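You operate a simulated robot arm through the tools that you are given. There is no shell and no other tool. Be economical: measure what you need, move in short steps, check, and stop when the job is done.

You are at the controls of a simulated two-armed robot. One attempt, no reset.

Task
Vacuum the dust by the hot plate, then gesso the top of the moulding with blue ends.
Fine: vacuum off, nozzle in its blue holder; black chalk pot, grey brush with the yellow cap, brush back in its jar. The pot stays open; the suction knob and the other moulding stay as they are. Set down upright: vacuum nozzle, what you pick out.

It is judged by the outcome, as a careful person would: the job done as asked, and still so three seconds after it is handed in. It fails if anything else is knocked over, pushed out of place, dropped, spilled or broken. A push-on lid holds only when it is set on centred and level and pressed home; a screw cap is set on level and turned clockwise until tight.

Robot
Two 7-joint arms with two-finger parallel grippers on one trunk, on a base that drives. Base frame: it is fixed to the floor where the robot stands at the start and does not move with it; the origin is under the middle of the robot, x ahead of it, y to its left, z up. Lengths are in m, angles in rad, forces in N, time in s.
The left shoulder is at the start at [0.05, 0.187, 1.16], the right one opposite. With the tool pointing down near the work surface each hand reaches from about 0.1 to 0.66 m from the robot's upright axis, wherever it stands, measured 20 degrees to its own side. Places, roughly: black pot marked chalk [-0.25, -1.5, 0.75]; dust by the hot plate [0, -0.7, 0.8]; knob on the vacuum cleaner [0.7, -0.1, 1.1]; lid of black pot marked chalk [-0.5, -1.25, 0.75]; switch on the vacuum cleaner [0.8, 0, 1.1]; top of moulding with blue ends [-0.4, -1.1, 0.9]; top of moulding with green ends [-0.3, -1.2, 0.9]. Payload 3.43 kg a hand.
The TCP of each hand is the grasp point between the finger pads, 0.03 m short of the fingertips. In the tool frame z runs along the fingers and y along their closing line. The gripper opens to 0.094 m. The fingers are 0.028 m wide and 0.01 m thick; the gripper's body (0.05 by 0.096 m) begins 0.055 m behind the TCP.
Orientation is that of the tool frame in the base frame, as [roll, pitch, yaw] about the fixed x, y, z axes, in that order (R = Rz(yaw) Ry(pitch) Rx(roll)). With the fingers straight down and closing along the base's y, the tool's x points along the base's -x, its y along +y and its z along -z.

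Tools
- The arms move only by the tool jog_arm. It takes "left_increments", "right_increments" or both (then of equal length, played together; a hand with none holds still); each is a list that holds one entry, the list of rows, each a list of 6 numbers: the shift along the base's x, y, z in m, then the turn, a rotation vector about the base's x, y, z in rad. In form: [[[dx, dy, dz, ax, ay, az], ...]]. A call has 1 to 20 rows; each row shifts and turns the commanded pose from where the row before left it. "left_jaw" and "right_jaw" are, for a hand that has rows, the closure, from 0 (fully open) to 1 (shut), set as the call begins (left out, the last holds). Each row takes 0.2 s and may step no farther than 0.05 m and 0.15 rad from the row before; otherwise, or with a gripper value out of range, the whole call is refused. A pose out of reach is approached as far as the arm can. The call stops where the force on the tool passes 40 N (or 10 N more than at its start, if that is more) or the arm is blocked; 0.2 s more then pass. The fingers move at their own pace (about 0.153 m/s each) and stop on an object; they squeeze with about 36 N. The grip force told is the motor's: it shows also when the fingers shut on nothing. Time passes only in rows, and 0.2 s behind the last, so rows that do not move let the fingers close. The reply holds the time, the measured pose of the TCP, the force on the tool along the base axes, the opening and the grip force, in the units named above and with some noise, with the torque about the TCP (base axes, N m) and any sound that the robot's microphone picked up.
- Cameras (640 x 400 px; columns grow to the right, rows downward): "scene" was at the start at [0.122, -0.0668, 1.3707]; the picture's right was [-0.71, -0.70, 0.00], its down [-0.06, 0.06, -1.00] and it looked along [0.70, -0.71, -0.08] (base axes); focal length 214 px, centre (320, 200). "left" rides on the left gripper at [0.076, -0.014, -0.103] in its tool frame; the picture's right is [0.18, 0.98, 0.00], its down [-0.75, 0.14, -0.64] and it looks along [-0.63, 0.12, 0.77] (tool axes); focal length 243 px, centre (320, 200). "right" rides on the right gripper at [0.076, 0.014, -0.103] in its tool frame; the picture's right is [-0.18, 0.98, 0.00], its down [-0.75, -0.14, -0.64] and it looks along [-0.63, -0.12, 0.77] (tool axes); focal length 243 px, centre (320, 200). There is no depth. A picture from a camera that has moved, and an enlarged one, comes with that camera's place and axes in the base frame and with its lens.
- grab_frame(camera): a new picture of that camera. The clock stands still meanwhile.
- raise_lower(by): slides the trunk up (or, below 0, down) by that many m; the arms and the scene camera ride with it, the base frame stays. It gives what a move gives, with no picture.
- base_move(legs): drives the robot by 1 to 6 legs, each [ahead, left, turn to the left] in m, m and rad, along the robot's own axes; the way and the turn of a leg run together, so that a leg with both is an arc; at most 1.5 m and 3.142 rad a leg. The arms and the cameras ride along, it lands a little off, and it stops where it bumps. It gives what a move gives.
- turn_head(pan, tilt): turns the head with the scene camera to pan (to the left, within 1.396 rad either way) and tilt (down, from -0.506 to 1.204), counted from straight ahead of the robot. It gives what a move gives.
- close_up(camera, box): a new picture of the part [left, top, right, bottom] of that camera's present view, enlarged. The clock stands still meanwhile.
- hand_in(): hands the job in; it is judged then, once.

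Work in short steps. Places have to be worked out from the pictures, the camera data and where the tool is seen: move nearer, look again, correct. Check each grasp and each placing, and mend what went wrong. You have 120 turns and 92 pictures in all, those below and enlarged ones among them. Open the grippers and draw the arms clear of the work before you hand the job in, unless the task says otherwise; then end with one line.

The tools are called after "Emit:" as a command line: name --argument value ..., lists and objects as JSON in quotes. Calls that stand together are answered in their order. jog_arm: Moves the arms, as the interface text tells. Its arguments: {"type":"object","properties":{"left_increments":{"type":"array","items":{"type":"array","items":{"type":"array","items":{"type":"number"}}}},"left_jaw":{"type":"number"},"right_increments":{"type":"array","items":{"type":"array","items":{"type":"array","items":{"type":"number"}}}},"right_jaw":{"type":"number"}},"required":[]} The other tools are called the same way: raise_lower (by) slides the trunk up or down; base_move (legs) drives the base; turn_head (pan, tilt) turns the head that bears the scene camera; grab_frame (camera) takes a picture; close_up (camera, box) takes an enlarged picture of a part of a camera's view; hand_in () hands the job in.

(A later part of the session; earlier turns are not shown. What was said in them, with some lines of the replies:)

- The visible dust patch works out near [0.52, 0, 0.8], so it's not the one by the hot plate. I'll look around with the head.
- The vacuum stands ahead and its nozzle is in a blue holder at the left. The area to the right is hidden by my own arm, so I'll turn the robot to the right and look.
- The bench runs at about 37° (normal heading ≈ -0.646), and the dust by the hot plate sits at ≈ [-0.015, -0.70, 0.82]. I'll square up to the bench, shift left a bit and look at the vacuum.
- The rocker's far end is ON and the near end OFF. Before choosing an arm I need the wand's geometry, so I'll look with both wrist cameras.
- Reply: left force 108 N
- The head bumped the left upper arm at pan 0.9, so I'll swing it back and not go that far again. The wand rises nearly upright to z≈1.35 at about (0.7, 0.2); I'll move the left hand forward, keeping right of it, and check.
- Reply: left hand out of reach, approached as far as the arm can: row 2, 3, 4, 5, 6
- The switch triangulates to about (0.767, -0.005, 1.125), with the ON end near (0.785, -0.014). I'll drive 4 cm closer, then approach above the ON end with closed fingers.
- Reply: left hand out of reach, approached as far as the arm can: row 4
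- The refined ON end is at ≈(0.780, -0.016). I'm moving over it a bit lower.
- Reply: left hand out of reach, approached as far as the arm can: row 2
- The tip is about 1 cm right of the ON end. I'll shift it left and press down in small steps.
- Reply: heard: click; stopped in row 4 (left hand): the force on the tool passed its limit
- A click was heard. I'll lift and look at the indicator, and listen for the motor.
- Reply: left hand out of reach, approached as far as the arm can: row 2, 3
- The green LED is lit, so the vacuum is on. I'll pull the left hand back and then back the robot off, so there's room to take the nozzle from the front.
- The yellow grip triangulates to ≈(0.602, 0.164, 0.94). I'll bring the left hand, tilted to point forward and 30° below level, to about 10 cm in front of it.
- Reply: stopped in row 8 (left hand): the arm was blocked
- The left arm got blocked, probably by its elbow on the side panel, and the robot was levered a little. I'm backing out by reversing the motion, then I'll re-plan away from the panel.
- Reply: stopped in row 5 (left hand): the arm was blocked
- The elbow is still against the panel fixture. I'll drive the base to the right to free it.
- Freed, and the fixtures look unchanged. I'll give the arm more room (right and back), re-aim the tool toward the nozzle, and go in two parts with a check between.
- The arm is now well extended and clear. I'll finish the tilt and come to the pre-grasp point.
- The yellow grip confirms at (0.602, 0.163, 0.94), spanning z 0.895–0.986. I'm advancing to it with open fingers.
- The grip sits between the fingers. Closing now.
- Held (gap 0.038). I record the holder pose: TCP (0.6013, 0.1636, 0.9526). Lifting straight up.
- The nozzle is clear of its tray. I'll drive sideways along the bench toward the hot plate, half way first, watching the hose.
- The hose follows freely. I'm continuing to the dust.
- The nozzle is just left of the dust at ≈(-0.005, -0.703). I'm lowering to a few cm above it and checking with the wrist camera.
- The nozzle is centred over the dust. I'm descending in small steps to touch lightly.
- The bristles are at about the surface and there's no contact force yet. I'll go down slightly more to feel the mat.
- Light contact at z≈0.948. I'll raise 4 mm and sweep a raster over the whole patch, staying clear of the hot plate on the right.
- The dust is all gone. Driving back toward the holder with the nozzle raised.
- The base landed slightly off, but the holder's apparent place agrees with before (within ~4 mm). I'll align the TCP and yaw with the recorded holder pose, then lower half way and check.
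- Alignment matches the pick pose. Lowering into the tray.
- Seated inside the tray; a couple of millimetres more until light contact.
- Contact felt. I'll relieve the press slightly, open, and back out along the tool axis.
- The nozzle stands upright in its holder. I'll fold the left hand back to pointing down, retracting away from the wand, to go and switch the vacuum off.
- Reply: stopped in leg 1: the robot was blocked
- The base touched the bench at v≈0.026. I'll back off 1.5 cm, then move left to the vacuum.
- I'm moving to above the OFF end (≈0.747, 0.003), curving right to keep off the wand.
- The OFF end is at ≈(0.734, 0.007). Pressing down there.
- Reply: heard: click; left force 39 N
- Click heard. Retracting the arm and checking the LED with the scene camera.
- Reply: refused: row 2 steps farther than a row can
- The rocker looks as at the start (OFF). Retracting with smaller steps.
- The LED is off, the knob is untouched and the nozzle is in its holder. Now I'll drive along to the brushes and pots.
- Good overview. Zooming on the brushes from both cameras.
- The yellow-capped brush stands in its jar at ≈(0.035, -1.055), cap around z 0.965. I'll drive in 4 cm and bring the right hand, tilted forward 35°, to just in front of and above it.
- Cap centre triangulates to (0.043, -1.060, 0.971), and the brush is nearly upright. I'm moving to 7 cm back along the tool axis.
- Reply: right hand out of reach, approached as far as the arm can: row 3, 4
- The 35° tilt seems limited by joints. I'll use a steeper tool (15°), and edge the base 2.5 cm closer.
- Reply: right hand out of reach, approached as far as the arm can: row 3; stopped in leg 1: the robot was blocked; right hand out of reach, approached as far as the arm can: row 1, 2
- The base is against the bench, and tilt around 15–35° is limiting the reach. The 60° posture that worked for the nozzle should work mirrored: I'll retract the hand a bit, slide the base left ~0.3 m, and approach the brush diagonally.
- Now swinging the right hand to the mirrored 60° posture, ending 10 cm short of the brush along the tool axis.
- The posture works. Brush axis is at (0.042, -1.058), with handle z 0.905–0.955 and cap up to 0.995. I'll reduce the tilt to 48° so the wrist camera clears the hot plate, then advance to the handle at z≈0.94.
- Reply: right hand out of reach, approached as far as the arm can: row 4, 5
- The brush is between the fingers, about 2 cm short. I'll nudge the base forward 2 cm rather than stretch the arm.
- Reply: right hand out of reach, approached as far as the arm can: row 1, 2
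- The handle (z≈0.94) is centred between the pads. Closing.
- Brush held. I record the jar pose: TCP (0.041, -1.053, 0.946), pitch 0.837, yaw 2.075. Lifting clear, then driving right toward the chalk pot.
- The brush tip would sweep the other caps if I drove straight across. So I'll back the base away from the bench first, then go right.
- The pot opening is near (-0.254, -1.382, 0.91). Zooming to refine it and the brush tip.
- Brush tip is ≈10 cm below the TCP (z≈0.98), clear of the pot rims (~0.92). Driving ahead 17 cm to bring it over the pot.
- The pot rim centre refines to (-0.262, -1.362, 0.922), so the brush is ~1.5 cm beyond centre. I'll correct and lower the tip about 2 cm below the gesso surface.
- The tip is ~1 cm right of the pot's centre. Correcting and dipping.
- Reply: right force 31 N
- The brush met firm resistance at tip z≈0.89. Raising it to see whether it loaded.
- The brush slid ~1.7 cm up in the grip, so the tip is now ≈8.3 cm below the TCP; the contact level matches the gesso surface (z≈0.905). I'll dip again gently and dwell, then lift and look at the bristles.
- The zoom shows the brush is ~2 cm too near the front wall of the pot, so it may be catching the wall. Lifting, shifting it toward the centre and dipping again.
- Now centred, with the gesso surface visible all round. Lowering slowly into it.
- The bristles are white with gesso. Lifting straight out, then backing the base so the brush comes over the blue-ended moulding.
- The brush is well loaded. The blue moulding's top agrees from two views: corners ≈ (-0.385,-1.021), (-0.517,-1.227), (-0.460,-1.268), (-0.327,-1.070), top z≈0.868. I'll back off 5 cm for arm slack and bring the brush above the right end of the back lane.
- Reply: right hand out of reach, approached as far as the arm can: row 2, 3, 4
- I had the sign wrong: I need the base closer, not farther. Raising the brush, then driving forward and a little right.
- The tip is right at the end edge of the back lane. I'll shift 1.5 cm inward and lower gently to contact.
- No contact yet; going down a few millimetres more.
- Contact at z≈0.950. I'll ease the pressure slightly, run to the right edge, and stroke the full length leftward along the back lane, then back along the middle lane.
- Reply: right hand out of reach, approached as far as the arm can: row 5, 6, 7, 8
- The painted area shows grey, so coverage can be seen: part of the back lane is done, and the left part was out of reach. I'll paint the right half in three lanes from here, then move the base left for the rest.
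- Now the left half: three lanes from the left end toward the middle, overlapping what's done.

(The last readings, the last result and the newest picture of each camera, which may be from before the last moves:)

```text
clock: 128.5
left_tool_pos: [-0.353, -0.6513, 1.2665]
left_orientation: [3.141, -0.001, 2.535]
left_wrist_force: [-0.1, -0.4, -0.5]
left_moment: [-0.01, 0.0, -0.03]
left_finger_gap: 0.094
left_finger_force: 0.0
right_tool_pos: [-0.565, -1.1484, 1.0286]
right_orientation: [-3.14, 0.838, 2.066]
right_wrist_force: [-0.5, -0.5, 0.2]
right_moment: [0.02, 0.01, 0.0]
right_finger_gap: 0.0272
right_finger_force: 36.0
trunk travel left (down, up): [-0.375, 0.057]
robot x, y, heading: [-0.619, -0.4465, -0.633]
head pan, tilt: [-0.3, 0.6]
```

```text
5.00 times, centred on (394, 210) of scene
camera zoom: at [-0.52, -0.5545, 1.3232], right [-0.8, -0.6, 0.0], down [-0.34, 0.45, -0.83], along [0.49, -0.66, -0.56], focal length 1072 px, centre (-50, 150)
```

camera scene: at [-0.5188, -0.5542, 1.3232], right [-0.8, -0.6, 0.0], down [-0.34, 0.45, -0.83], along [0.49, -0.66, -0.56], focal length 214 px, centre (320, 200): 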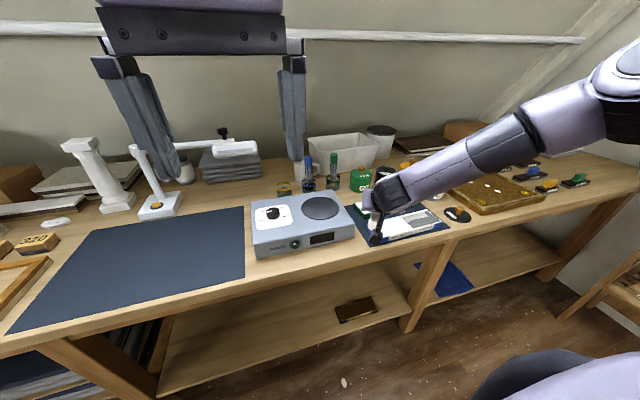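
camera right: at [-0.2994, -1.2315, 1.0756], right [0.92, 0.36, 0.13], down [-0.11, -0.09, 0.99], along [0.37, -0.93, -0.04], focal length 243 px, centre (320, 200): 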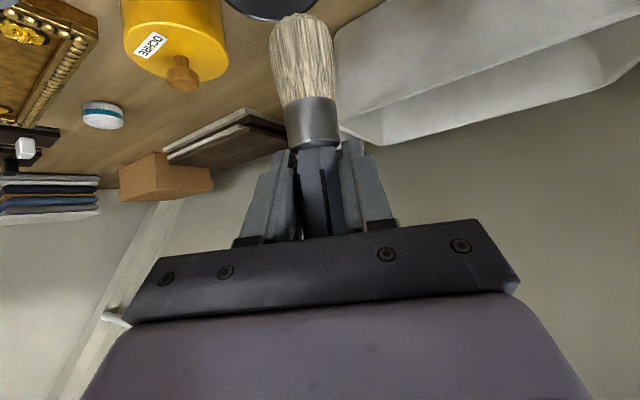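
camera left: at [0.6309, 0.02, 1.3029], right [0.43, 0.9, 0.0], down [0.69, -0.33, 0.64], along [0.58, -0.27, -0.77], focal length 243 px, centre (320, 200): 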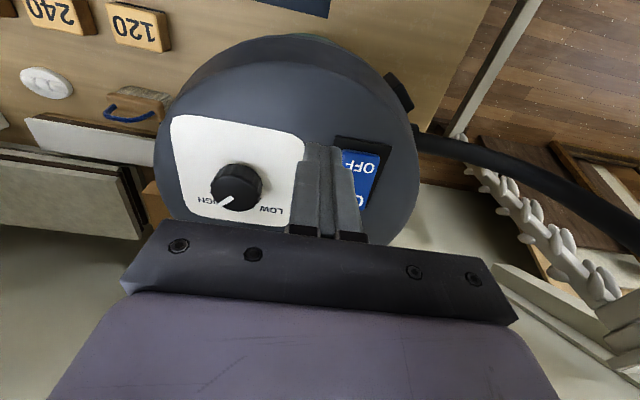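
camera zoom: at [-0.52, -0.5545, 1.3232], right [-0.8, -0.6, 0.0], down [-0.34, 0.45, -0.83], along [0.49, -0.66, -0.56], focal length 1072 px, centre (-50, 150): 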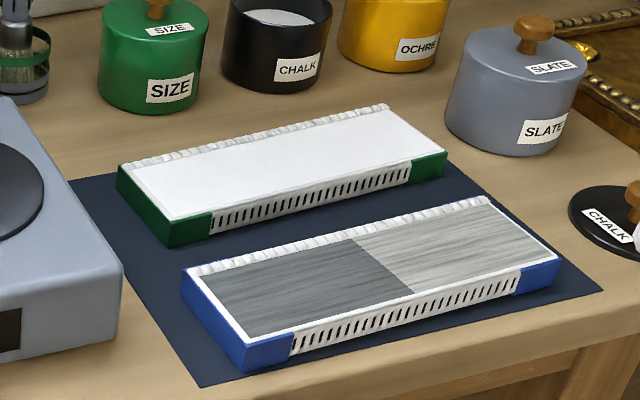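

The whole top is covered, with only a thin rim left. The right half, painted earlier, looks lighter, which may just be drying. I'll wait 4 s and compare before putting the brush away.

Emit:
jog_arm --right_increments '[[[0, 0, 0.02, 0, 0, 0], [0, 0, 0, 0, 0, 0], [0, 0, 0, 0, 0, 0], [0, 0, 0, 0, 0, 0], [0, 0, 0, 0, 0, 0], [0, 0, 0, 0, 0, 0], [0, 0, 0, 0, 0, 0], [0, 0, 0, 0, 0, 0], [0, 0, 0, 0, 0, 0], [0, 0, 0, 0, 0, 0], [0, 0, 0, 0, 0, 0], [0, 0, 0, 0, 0, 0], [0, 0, 0, 0, 0, 0], [0, 0, 0, 0, 0, 0], [0, 0, 0, 0, 0, 0], [0, 0, 0, 0, 0, 0], [0, 0, 0, 0, 0, 0], [0, 0, 0, 0, 0, 0], [0, 0, 0, 0, 0, 0], [0, 0, 0, 0, 0, 0]]]'

Emit:
close_up --camera "scene" --box '[330, 170, 490, 270]'

```text
clock: 132.7
left_tool_pos: [-0.3531, -0.6528, 1.2647]
left_orientation: [-3.141, 0.0, 2.538]
left_wrist_force: [-0.7, -0.2, -0.5]
left_moment: [0.0, 0.0, 0.02]
left_finger_gap: 0.0941
left_finger_force: 0.1
right_tool_pos: [-0.565, -1.1471, 1.0481]
right_orientation: [-3.138, 0.837, 2.063]
right_wrist_force: [-0.2, -0.6, -1.1]
right_moment: [-0.04, 0.01, -0.01]
right_finger_gap: 0.0274
right_finger_force: 35.7
trunk travel left (down, up): [-0.375, 0.057]
robot x, y, heading: [-0.6177, -0.4541, -0.635]
head pan, tilt: [-0.3, 0.6]
```

```text
4.00 times, centred on (410, 220) of scene
camera zoom: at [-0.5193, -0.5549, 1.3231], right [-0.8, -0.6, 0.0], down [-0.34, 0.45, -0.83], along [0.49, -0.66, -0.56], focal length 858 px, centre (-40, 120)
```

zoom: 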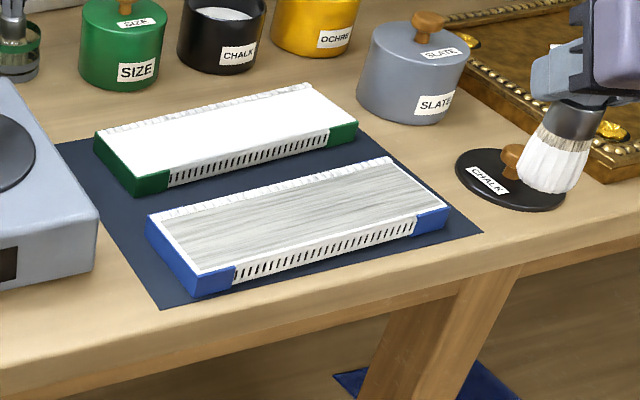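

The top has dried to an even coat over its whole area, so the gessoing is done. Now I'll return the brush: raise it, drive left, and stop short of the jar.

Emit:
jog_arm --right_increments '[[[0.02, -0.015, 0.03, 0, 0, 0], [0.03, -0.02, 0.01, 0, 0, 0], [0.03, -0.02, 0, 0, 0, 0]]]'

Emit:
base_move --legs '[[0, 0.375, 0], [0.1, 0, 0]]'

Emit:
grab_frame --camera "right"

```text
clock: 133.5
left_tool_pos: [-0.3519, -0.6513, 1.2656]
left_orientation: [-3.14, 0.0, 2.538]
left_wrist_force: [0.0, 0.1, 0.4]
left_moment: [-0.03, 0.02, 0.04]
left_finger_gap: 0.0941
left_finger_force: 0.1
right_tool_pos: [-0.4817, -1.2019, 1.0878]
right_orientation: [-3.137, 0.837, 2.063]
right_wrist_force: [-0.5, 0.4, -0.3]
right_moment: [-0.01, 0.03, -0.04]
right_finger_gap: 0.0275
right_finger_force: 36.1
trunk travel left (down, up): [-0.375, 0.057]
robot x, y, heading: [-0.6184, -0.4479, -0.633]
head pan, tilt: [-0.3, 0.6]
```

```text
clock: 136.7
left_tool_pos: [-0.0524, -0.4081, 1.2663]
left_orientation: [3.141, -0.003, 2.538]
left_wrist_force: [-0.7, 0.0, 0.3]
left_moment: [0.0, 0.0, 0.0]
left_finger_gap: 0.0942
left_finger_force: 0.0
right_tool_pos: [-0.1821, -0.9581, 1.0869]
right_orientation: [-3.138, 0.836, 2.066]
right_wrist_force: [-0.1, 0.8, -1.2]
right_moment: [-0.02, 0.0, 0.0]
right_finger_gap: 0.0273
right_finger_force: 35.9
trunk travel left (down, up): [-0.375, 0.057]
robot x, y, heading: [-0.3201, -0.2054, -0.627]
head pan, tilt: [-0.3, 0.6]
```

```text
10 pictures are left
camera right: at [-0.2285, -0.8381, 1.0991], right [0.93, 0.36, 0.13], down [-0.11, -0.09, 0.99], along [0.36, -0.93, -0.04], focal length 243 px, centre (320, 200)
```

right: 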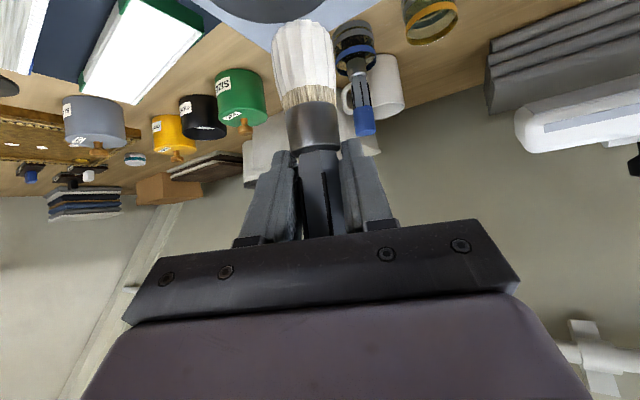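

Tip lies ≈8.3 cm below and ~9 mm nearer than the TCP; the jar is still at ≈(0.045, -1.058). I'll drive the base in so the arm is in the same posture as at the pick.

Emit:
base_move --legs '[[0, 0.045, 0], [0.14, 0, 0]]'

```text
clock: 138.5
left_tool_pos: [0.0878, -0.4563, 1.2648]
left_orientation: [-3.141, -0.002, 2.535]
left_wrist_force: [0.0, 0.0, -0.2]
left_moment: [0.02, 0.01, 0.02]
left_finger_gap: 0.094
left_finger_force: 0.1
right_tool_pos: [-0.0431, -1.0053, 1.0861]
right_orientation: [-3.138, 0.835, 2.064]
right_wrist_force: [0.0, 0.0, -1.0]
right_moment: [-0.03, 0.02, -0.04]
right_finger_gap: 0.0274
right_finger_force: 35.7
trunk travel left (down, up): [-0.375, 0.057]
robot x, y, heading: [-0.177, -0.2493, -0.63]
head pan, tilt: [-0.3, 0.6]
```

Emit:
jog_arm --right_increments '[[[0.0287, -0.0197, 0, 0, 0, 0], [0.0287, -0.0197, 0, 0, 0, 0], [0.0287, -0.0197, 0, 0, 0, 0], [0, 0, -0.03, 0, 0, 0], [0, 0, -0.03, 0, 0, 0]]]'

Emit:
grab_frame --camera "right"

Emit:
close_up --camera "scene" --box '[340, 130, 468, 210]'

```text
clock: 139.7
left_tool_pos: [0.0875, -0.4557, 1.2656]
left_orientation: [-3.141, 0.0, 2.54]
left_wrist_force: [-0.6, -0.3, -0.2]
left_moment: [-0.01, -0.01, -0.01]
left_finger_gap: 0.094
left_finger_force: 0.3
right_tool_pos: [0.0448, -1.0667, 1.0254]
right_orientation: [-3.137, 0.836, 2.066]
right_wrist_force: [-0.2, -0.1, 0.1]
right_moment: [0.01, -0.01, -0.02]
right_finger_gap: 0.0275
right_finger_force: 35.9
trunk travel left (down, up): [-0.375, 0.057]
robot x, y, heading: [-0.1788, -0.2534, -0.633]
head pan, tilt: [-0.3, 0.6]
```

```text
9 pictures are left
camera right: at [-0.002, -0.9466, 1.0377], right [0.93, 0.36, 0.13], down [-0.11, -0.09, 0.99], along [0.36, -0.93, -0.04], focal length 243 px, centre (320, 200)
```

right: 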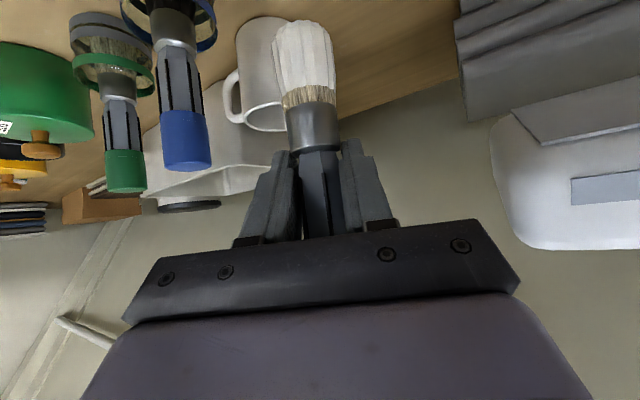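

```text
5.00 times, centred on (404, 170) of scene
camera zoom: at [-0.0793, -0.3588, 1.3231], right [-0.8, -0.6, 0.0], down [-0.34, 0.45, -0.82], along [0.49, -0.66, -0.57], focal length 1072 px, centre (-100, 350)
```

zoom: 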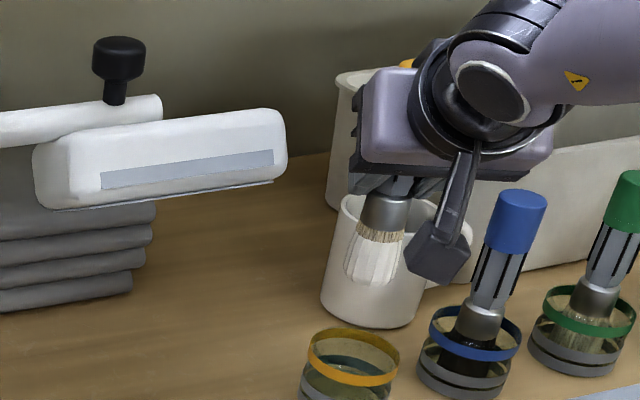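

The tip (≈0.040, -1.062) is over the jar centre (≈0.040, -1.060). Lowering to just inside the rim and checking.

Emit:
jog_arm --right_increments '[[[0, 0, -0.02, 0, 0, 0], [0, 0, -0.02, 0, 0, 0], [0, 0, -0.01, 0, 0, 0]]]'

Emit:
close_up --camera "scene" --box '[340, 150, 468, 230]'

```text
clock: 140.5
left_tool_pos: [0.0869, -0.4561, 1.2663]
left_orientation: [-3.141, 0.002, 2.539]
left_wrist_force: [-0.3, 0.6, 0.1]
left_moment: [0.01, -0.01, -0.06]
left_finger_gap: 0.094
left_finger_force: 0.0
right_tool_pos: [0.045, -1.0649, 0.9762]
right_orientation: [-3.14, 0.836, 2.063]
right_wrist_force: [0.7, 0.2, -0.1]
right_moment: [0.0, -0.02, 0.03]
right_finger_gap: 0.0275
right_finger_force: 35.9
trunk travel left (down, up): [-0.375, 0.057]
robot x, y, heading: [-0.1794, -0.2529, -0.629]
head pan, tilt: [-0.3, 0.6]
```

```text
5.00 times, centred on (404, 190) of scene
camera zoom: at [-0.0796, -0.3585, 1.3231], right [-0.8, -0.6, 0.0], down [-0.34, 0.45, -0.82], along [0.49, -0.66, -0.57], focal length 1072 px, centre (-100, 250)
```

zoom: 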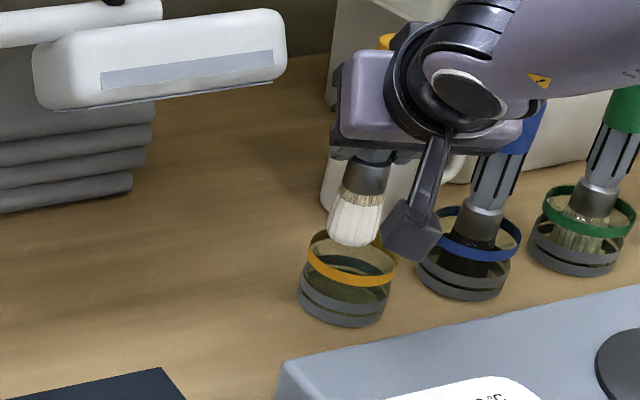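

Centred in the rim. Continuing down to the jar floor.

Emit:
jog_arm --right_increments '[[[-0.001, 0.001, -0.015, 0, 0, 0], [0, 0, -0.012, 0, 0, 0], [0, 0, -0.008, 0, 0, 0], [0, 0, -0.005, 0, 0, 0], [0, 0, 0, 0, 0, 0]]]'

Emit:
close_up --camera "scene" --box '[340, 150, 468, 230]'

```text
clock: 141.7
left_tool_pos: [0.0857, -0.4523, 1.2672]
left_orientation: [-3.141, 0.002, 2.538]
left_wrist_force: [-0.2, -0.7, -0.2]
left_moment: [0.01, 0.05, -0.01]
left_finger_gap: 0.094
left_finger_force: 0.0
right_tool_pos: [0.0443, -1.0641, 0.974]
right_orientation: [-3.141, 0.847, 2.061]
right_wrist_force: [0.0, -5.3, 18.2]
right_moment: [-0.67, -0.37, -0.06]
right_finger_gap: 0.0275
right_finger_force: 35.8
right hand out of reach, approached as far as the arm can: row 1, 2, 3, 4
trunk travel left (down, up): [-0.375, 0.057]
robot x, y, heading: [-0.1793, -0.2485, -0.63]
head pan, tilt: [-0.3, 0.6]
```

```text
5.00 times, centred on (404, 190) of scene
camera zoom: at [-0.0804, -0.3563, 1.3235], right [-0.8, -0.6, 0.0], down [-0.34, 0.45, -0.83], along [0.49, -0.66, -0.56], focal length 1072 px, centre (-100, 250)
```

zoom: 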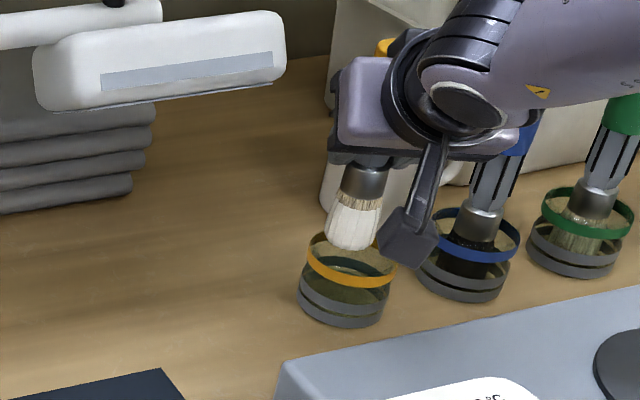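

Torque says the bristles hit the back rim: the jar centre is ~1.2 cm nearer to me. The arm is also over-stretched to the right. I'll lift, shift the base right 5 cm, and re-aim.

Emit:
jog_arm --right_increments '[[[0, 0, 0.02, 0, 0, 0], [-0.01, 0.007, 0.03, 0, 0, 0], [0.0, 0.0, 0.03, 0, 0, 0]]]'

Emit:
base_move --legs '[[0, -0.05, 0]]'

```text
clock: 142.5
left_tool_pos: [0.086, -0.455, 1.2654]
left_orientation: [3.141, 0.0, 2.537]
left_wrist_force: [0.3, 0.2, -0.2]
left_moment: [-0.03, 0.02, -0.01]
left_finger_gap: 0.0939
left_finger_force: 0.0
right_tool_pos: [0.0357, -1.0587, 1.05]
right_orientation: [-3.138, 0.837, 2.066]
right_wrist_force: [0.1, 0.0, -0.9]
right_moment: [0.0, 0.0, -0.01]
right_finger_gap: 0.0275
right_finger_force: 36.0
trunk travel left (down, up): [-0.375, 0.057]
robot x, y, heading: [-0.1753, -0.2493, -0.631]
head pan, tilt: [-0.3, 0.6]
```

```text
clock: 143.4
left_tool_pos: [0.0559, -0.4964, 1.2664]
left_orientation: [3.141, -0.001, 2.537]
left_wrist_force: [-0.4, -0.2, -0.1]
left_moment: [0.01, -0.07, 0.02]
left_finger_gap: 0.0938
left_finger_force: 0.1
right_tool_pos: [0.0039, -1.1014, 1.0487]
right_orientation: [-3.14, 0.838, 2.062]
right_wrist_force: [-1.2, -0.7, -1.0]
right_moment: [-0.02, 0.01, 0.05]
right_finger_gap: 0.0276
right_finger_force: 35.9
trunk travel left (down, up): [-0.375, 0.057]
robot x, y, heading: [-0.2104, -0.292, -0.632]
head pan, tilt: [-0.3, 0.6]
```

Emit:
jog_arm --right_increments '[[[0.0153, 0.0223, 0, 0, 0, 0], [0.0153, 0.0223, 0, 0, 0, 0], [0, 0, -0.03, 0, 0, 0], [0, 0, -0.025, 0, 0, 0], [0, 0, -0.012, 0, 0, 0], [0, 0, -0.01, 0, 0, 0]]]'

Emit:
close_up --camera "scene" --box '[310, 150, 438, 230]'

```text
clock: 144.8
left_tool_pos: [0.0578, -0.496, 1.2657]
left_orientation: [3.14, 0.0, 2.538]
left_wrist_force: [1.1, -0.3, 0.0]
left_moment: [0.03, 0.0, 0.0]
left_finger_gap: 0.0939
left_finger_force: 0.1
right_tool_pos: [0.037, -1.0551, 0.9719]
right_orientation: [-3.141, 0.838, 2.062]
right_wrist_force: [0.0, 0.1, -0.2]
right_moment: [-0.02, 0.0, 0.0]
right_finger_gap: 0.0274
right_finger_force: 36.4
trunk travel left (down, up): [-0.375, 0.057]
robot x, y, heading: [-0.2072, -0.2911, -0.627]
head pan, tilt: [-0.3, 0.6]
```

```text
5.00 times, centred on (374, 190) of scene
camera zoom: at [-0.1094, -0.3993, 1.3231], right [-0.8, -0.6, 0.0], down [-0.34, 0.45, -0.82], along [0.49, -0.66, -0.57], focal length 1072 px, centre (50, 250)
```

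zoom: 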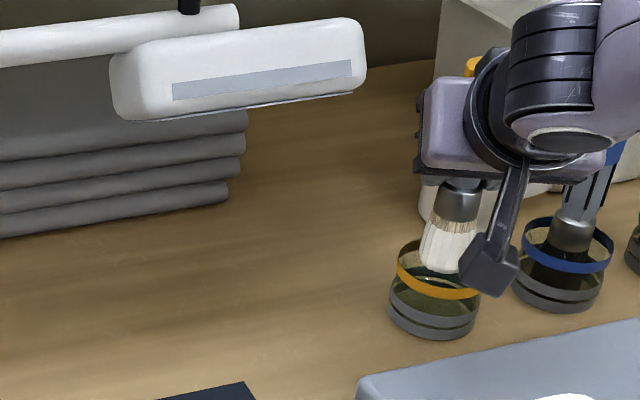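

Inside the rim with no contact. Continuing down.

Emit:
jog_arm --right_increments '[[[0, 0, -0.012, 0, 0, 0], [0, 0, -0.012, 0, 0, 0], [0, 0, -0.01, 0, 0, 0], [0, 0, -0.005, 0, 0, 0], [0, 0, 0, 0, 0, 0]]]'

```text
clock: 146.0
left_tool_pos: [0.0583, -0.4955, 1.2658]
left_orientation: [3.141, -0.001, 2.538]
left_wrist_force: [0.4, -0.8, -0.4]
left_moment: [0.01, -0.03, -0.03]
left_finger_gap: 0.0938
left_finger_force: 0.0
right_tool_pos: [0.032, -1.0536, 0.9374]
right_orientation: [-3.14, 0.837, 2.064]
right_wrist_force: [0.0, -0.3, -0.7]
right_moment: [0.01, 0.0, 0.0]
right_finger_gap: 0.0272
right_finger_force: 36.7
right hand out of reach, approached as far as the arm can: row 4
trunk travel left (down, up): [-0.375, 0.057]
robot x, y, heading: [-0.2094, -0.2939, -0.63]
head pan, tilt: [-0.3, 0.6]
```

Now at 0.937, near the reach edge. I'll lower the remaining few millimetres with the trunk.

Emit:
raise_lower --by -0.006

Emit:
close_up --camera "scene" --box '[350, 150, 430, 220]'

```text
clock: 146.6
left_tool_pos: [0.0569, -0.4954, 1.2604]
left_orientation: [-3.142, 0.0, 2.536]
left_wrist_force: [-0.2, -0.8, 0.3]
left_moment: [0.0, -0.01, -0.01]
left_finger_gap: 0.0939
left_finger_force: 0.1
right_tool_pos: [0.0322, -1.0521, 0.9316]
right_orientation: [-3.14, 0.838, 2.063]
right_wrist_force: [0.1, 0.6, -1.4]
right_moment: [0.0, 0.02, 0.02]
right_finger_gap: 0.0274
right_finger_force: 36.0
trunk travel left (down, up): [-0.369, 0.063]
robot x, y, heading: [-0.209, -0.2919, -0.629]
head pan, tilt: [-0.3, 0.6]
```

```text
5.71 times, centred on (390, 185) of scene
camera zoom: at [-0.1095, -0.399, 1.3171], right [-0.8, -0.6, 0.0], down [-0.34, 0.45, -0.83], along [0.49, -0.66, -0.56], focal length 1226 px, centre (-80, 286)
```

zoom: 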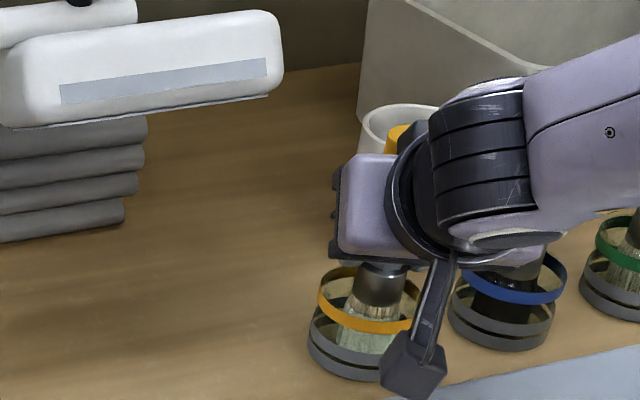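

Deep in the jar. A little lower until it rests.

Emit:
raise_lower --by -0.005

```text
clock: 147.1
left_tool_pos: [0.0572, -0.4955, 1.2566]
left_orientation: [-3.14, -0.001, 2.537]
left_wrist_force: [0.1, -0.3, -0.1]
left_moment: [0.01, 0.02, 0.01]
left_finger_gap: 0.0939
left_finger_force: 0.0
right_tool_pos: [0.0327, -1.0515, 0.9282]
right_orientation: [-3.141, 0.841, 2.063]
right_wrist_force: [-0.5, -1.0, 6.1]
right_moment: [-0.04, -0.02, 0.02]
right_finger_gap: 0.0276
right_finger_force: 36.0
trunk travel left (down, up): [-0.364, 0.068]
robot x, y, heading: [-0.208, -0.2887, -0.633]
head pan, tilt: [-0.3, 0.6]
```

Resting on the jar floor (≈6 N). Releasing and backing out along the tool axis.

Emit:
jog_arm --right_increments '[[[0, 0, 0, 0, 0, 0], [0, 0, 0, 0, 0, 0], [0, 0, 0, 0, 0, 0], [-0.009, 0.0165, 0.0165, 0, 0, 0], [-0.012, 0.022, 0.022, 0, 0, 0], [-0.014, 0.026, 0.026, 0, 0, 0], [-0.014, 0.026, 0.026, 0, 0, 0]]]' --right_jaw 0.1

Emit:
grab_frame --camera "right"

```text
clock: 148.7
left_tool_pos: [0.0567, -0.4959, 1.2549]
left_orientation: [-3.141, 0.0, 2.538]
left_wrist_force: [-0.4, -0.1, -0.2]
left_moment: [0.01, 0.03, 0.0]
left_finger_gap: 0.0938
left_finger_force: 0.0
right_tool_pos: [-0.0192, -0.961, 1.0179]
right_orientation: [-3.141, 0.836, 2.064]
right_wrist_force: [1.0, 0.4, -0.3]
right_moment: [0.0, 0.0, 0.01]
right_finger_gap: 0.0847
right_finger_force: 0.1
trunk travel left (down, up): [-0.364, 0.068]
robot x, y, heading: [-0.2091, -0.2939, -0.633]
head pan, tilt: [-0.3, 0.6]
```

```text
3 pictures are left
camera right: at [-0.0656, -0.8413, 1.0304], right [0.93, 0.35, 0.14], down [-0.11, -0.09, 0.99], along [0.36, -0.93, -0.04], focal length 243 px, centre (320, 200)
```

right: 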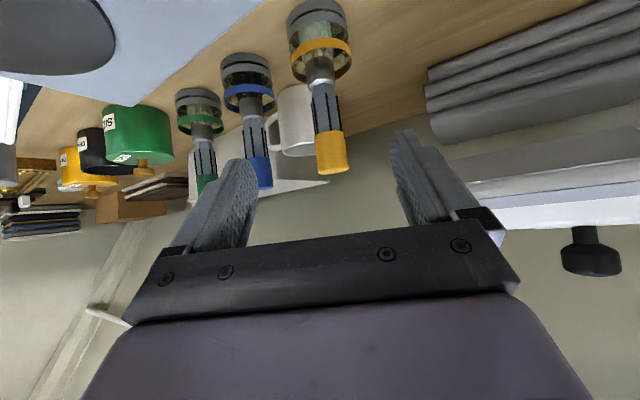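

The brush stands upright in its jar, hand clear. Backing off from the bench and taking one overview check.

Emit:
base_move --legs '[[-0.3, 0, 0]]'

Emit:
turn_head --pan -0.1 --tilt 0.5

Emit:
grab_frame --camera "scene"

```text
clock: 150.7
left_tool_pos: [-0.1828, -0.3215, 1.2553]
left_orientation: [3.141, 0.001, 2.537]
left_wrist_force: [-0.7, 0.3, 0.1]
left_moment: [0.0, -0.06, 0.01]
left_finger_gap: 0.0941
left_finger_force: 0.1
right_tool_pos: [-0.26, -0.7868, 1.0189]
right_orientation: [-3.139, 0.837, 2.061]
right_wrist_force: [-0.1, 0.2, 0.6]
right_moment: [0.01, 0.0, 0.02]
right_finger_gap: 0.0846
right_finger_force: 0.2
trunk travel left (down, up): [-0.364, 0.068]
robot x, y, heading: [-0.4479, -0.1206, -0.632]
head pan, tilt: [-0.3, 0.6]
```

```text
clock: 151.5
left_tool_pos: [-0.1829, -0.3215, 1.255]
left_orientation: [3.14, 0.001, 2.536]
left_wrist_force: [0.4, 0.8, -0.2]
left_moment: [-0.02, -0.03, 0.03]
left_finger_gap: 0.0942
left_finger_force: 0.1
right_tool_pos: [-0.2596, -0.7879, 1.0179]
right_orientation: [-3.141, 0.839, 2.061]
right_wrist_force: [0.4, 0.3, 0.6]
right_moment: [-0.03, -0.02, 0.02]
right_finger_gap: 0.0847
right_finger_force: 0.0
trunk travel left (down, up): [-0.364, 0.068]
robot x, y, heading: [-0.4451, -0.117, -0.63]
head pan, tilt: [-0.099, 0.499]
```

```text
2 pictures are left
camera scene: at [-0.3339, -0.214, 1.3212], right [-0.67, -0.74, 0.0], down [-0.36, 0.32, -0.88], along [0.65, -0.59, -0.48], focal length 214 px, centre (320, 200)
```

scene: 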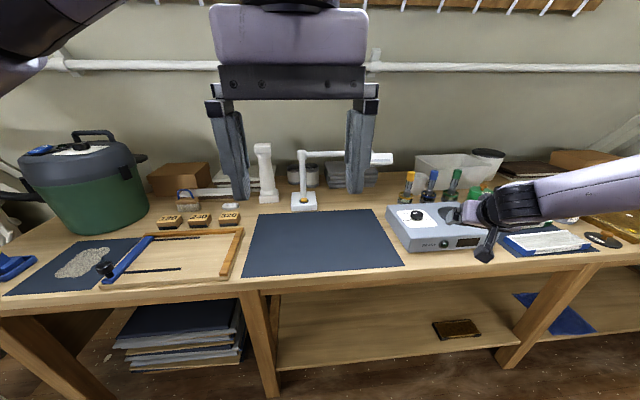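

Everything is in place: the dust by the hot plate is gone, the vacuum is off with its nozzle in the holder, the blue-ended moulding is gessoed and the brush is in its jar. Both grippers are open and clear, so I'm handing in.

Emit:
hand_in

```text
The job is handed in.
```

I vacuumed up the dust by the hot plate, turned the vacuum off and put its nozzle back upright in the blue holder. The top of the blue-ended moulding is gessoed apart from a thin rim at its edges, and the yellow-capped brush is back in its jar. The left arm pushed hard against a fixture on the side panel early on; it looked unchanged afterwards.
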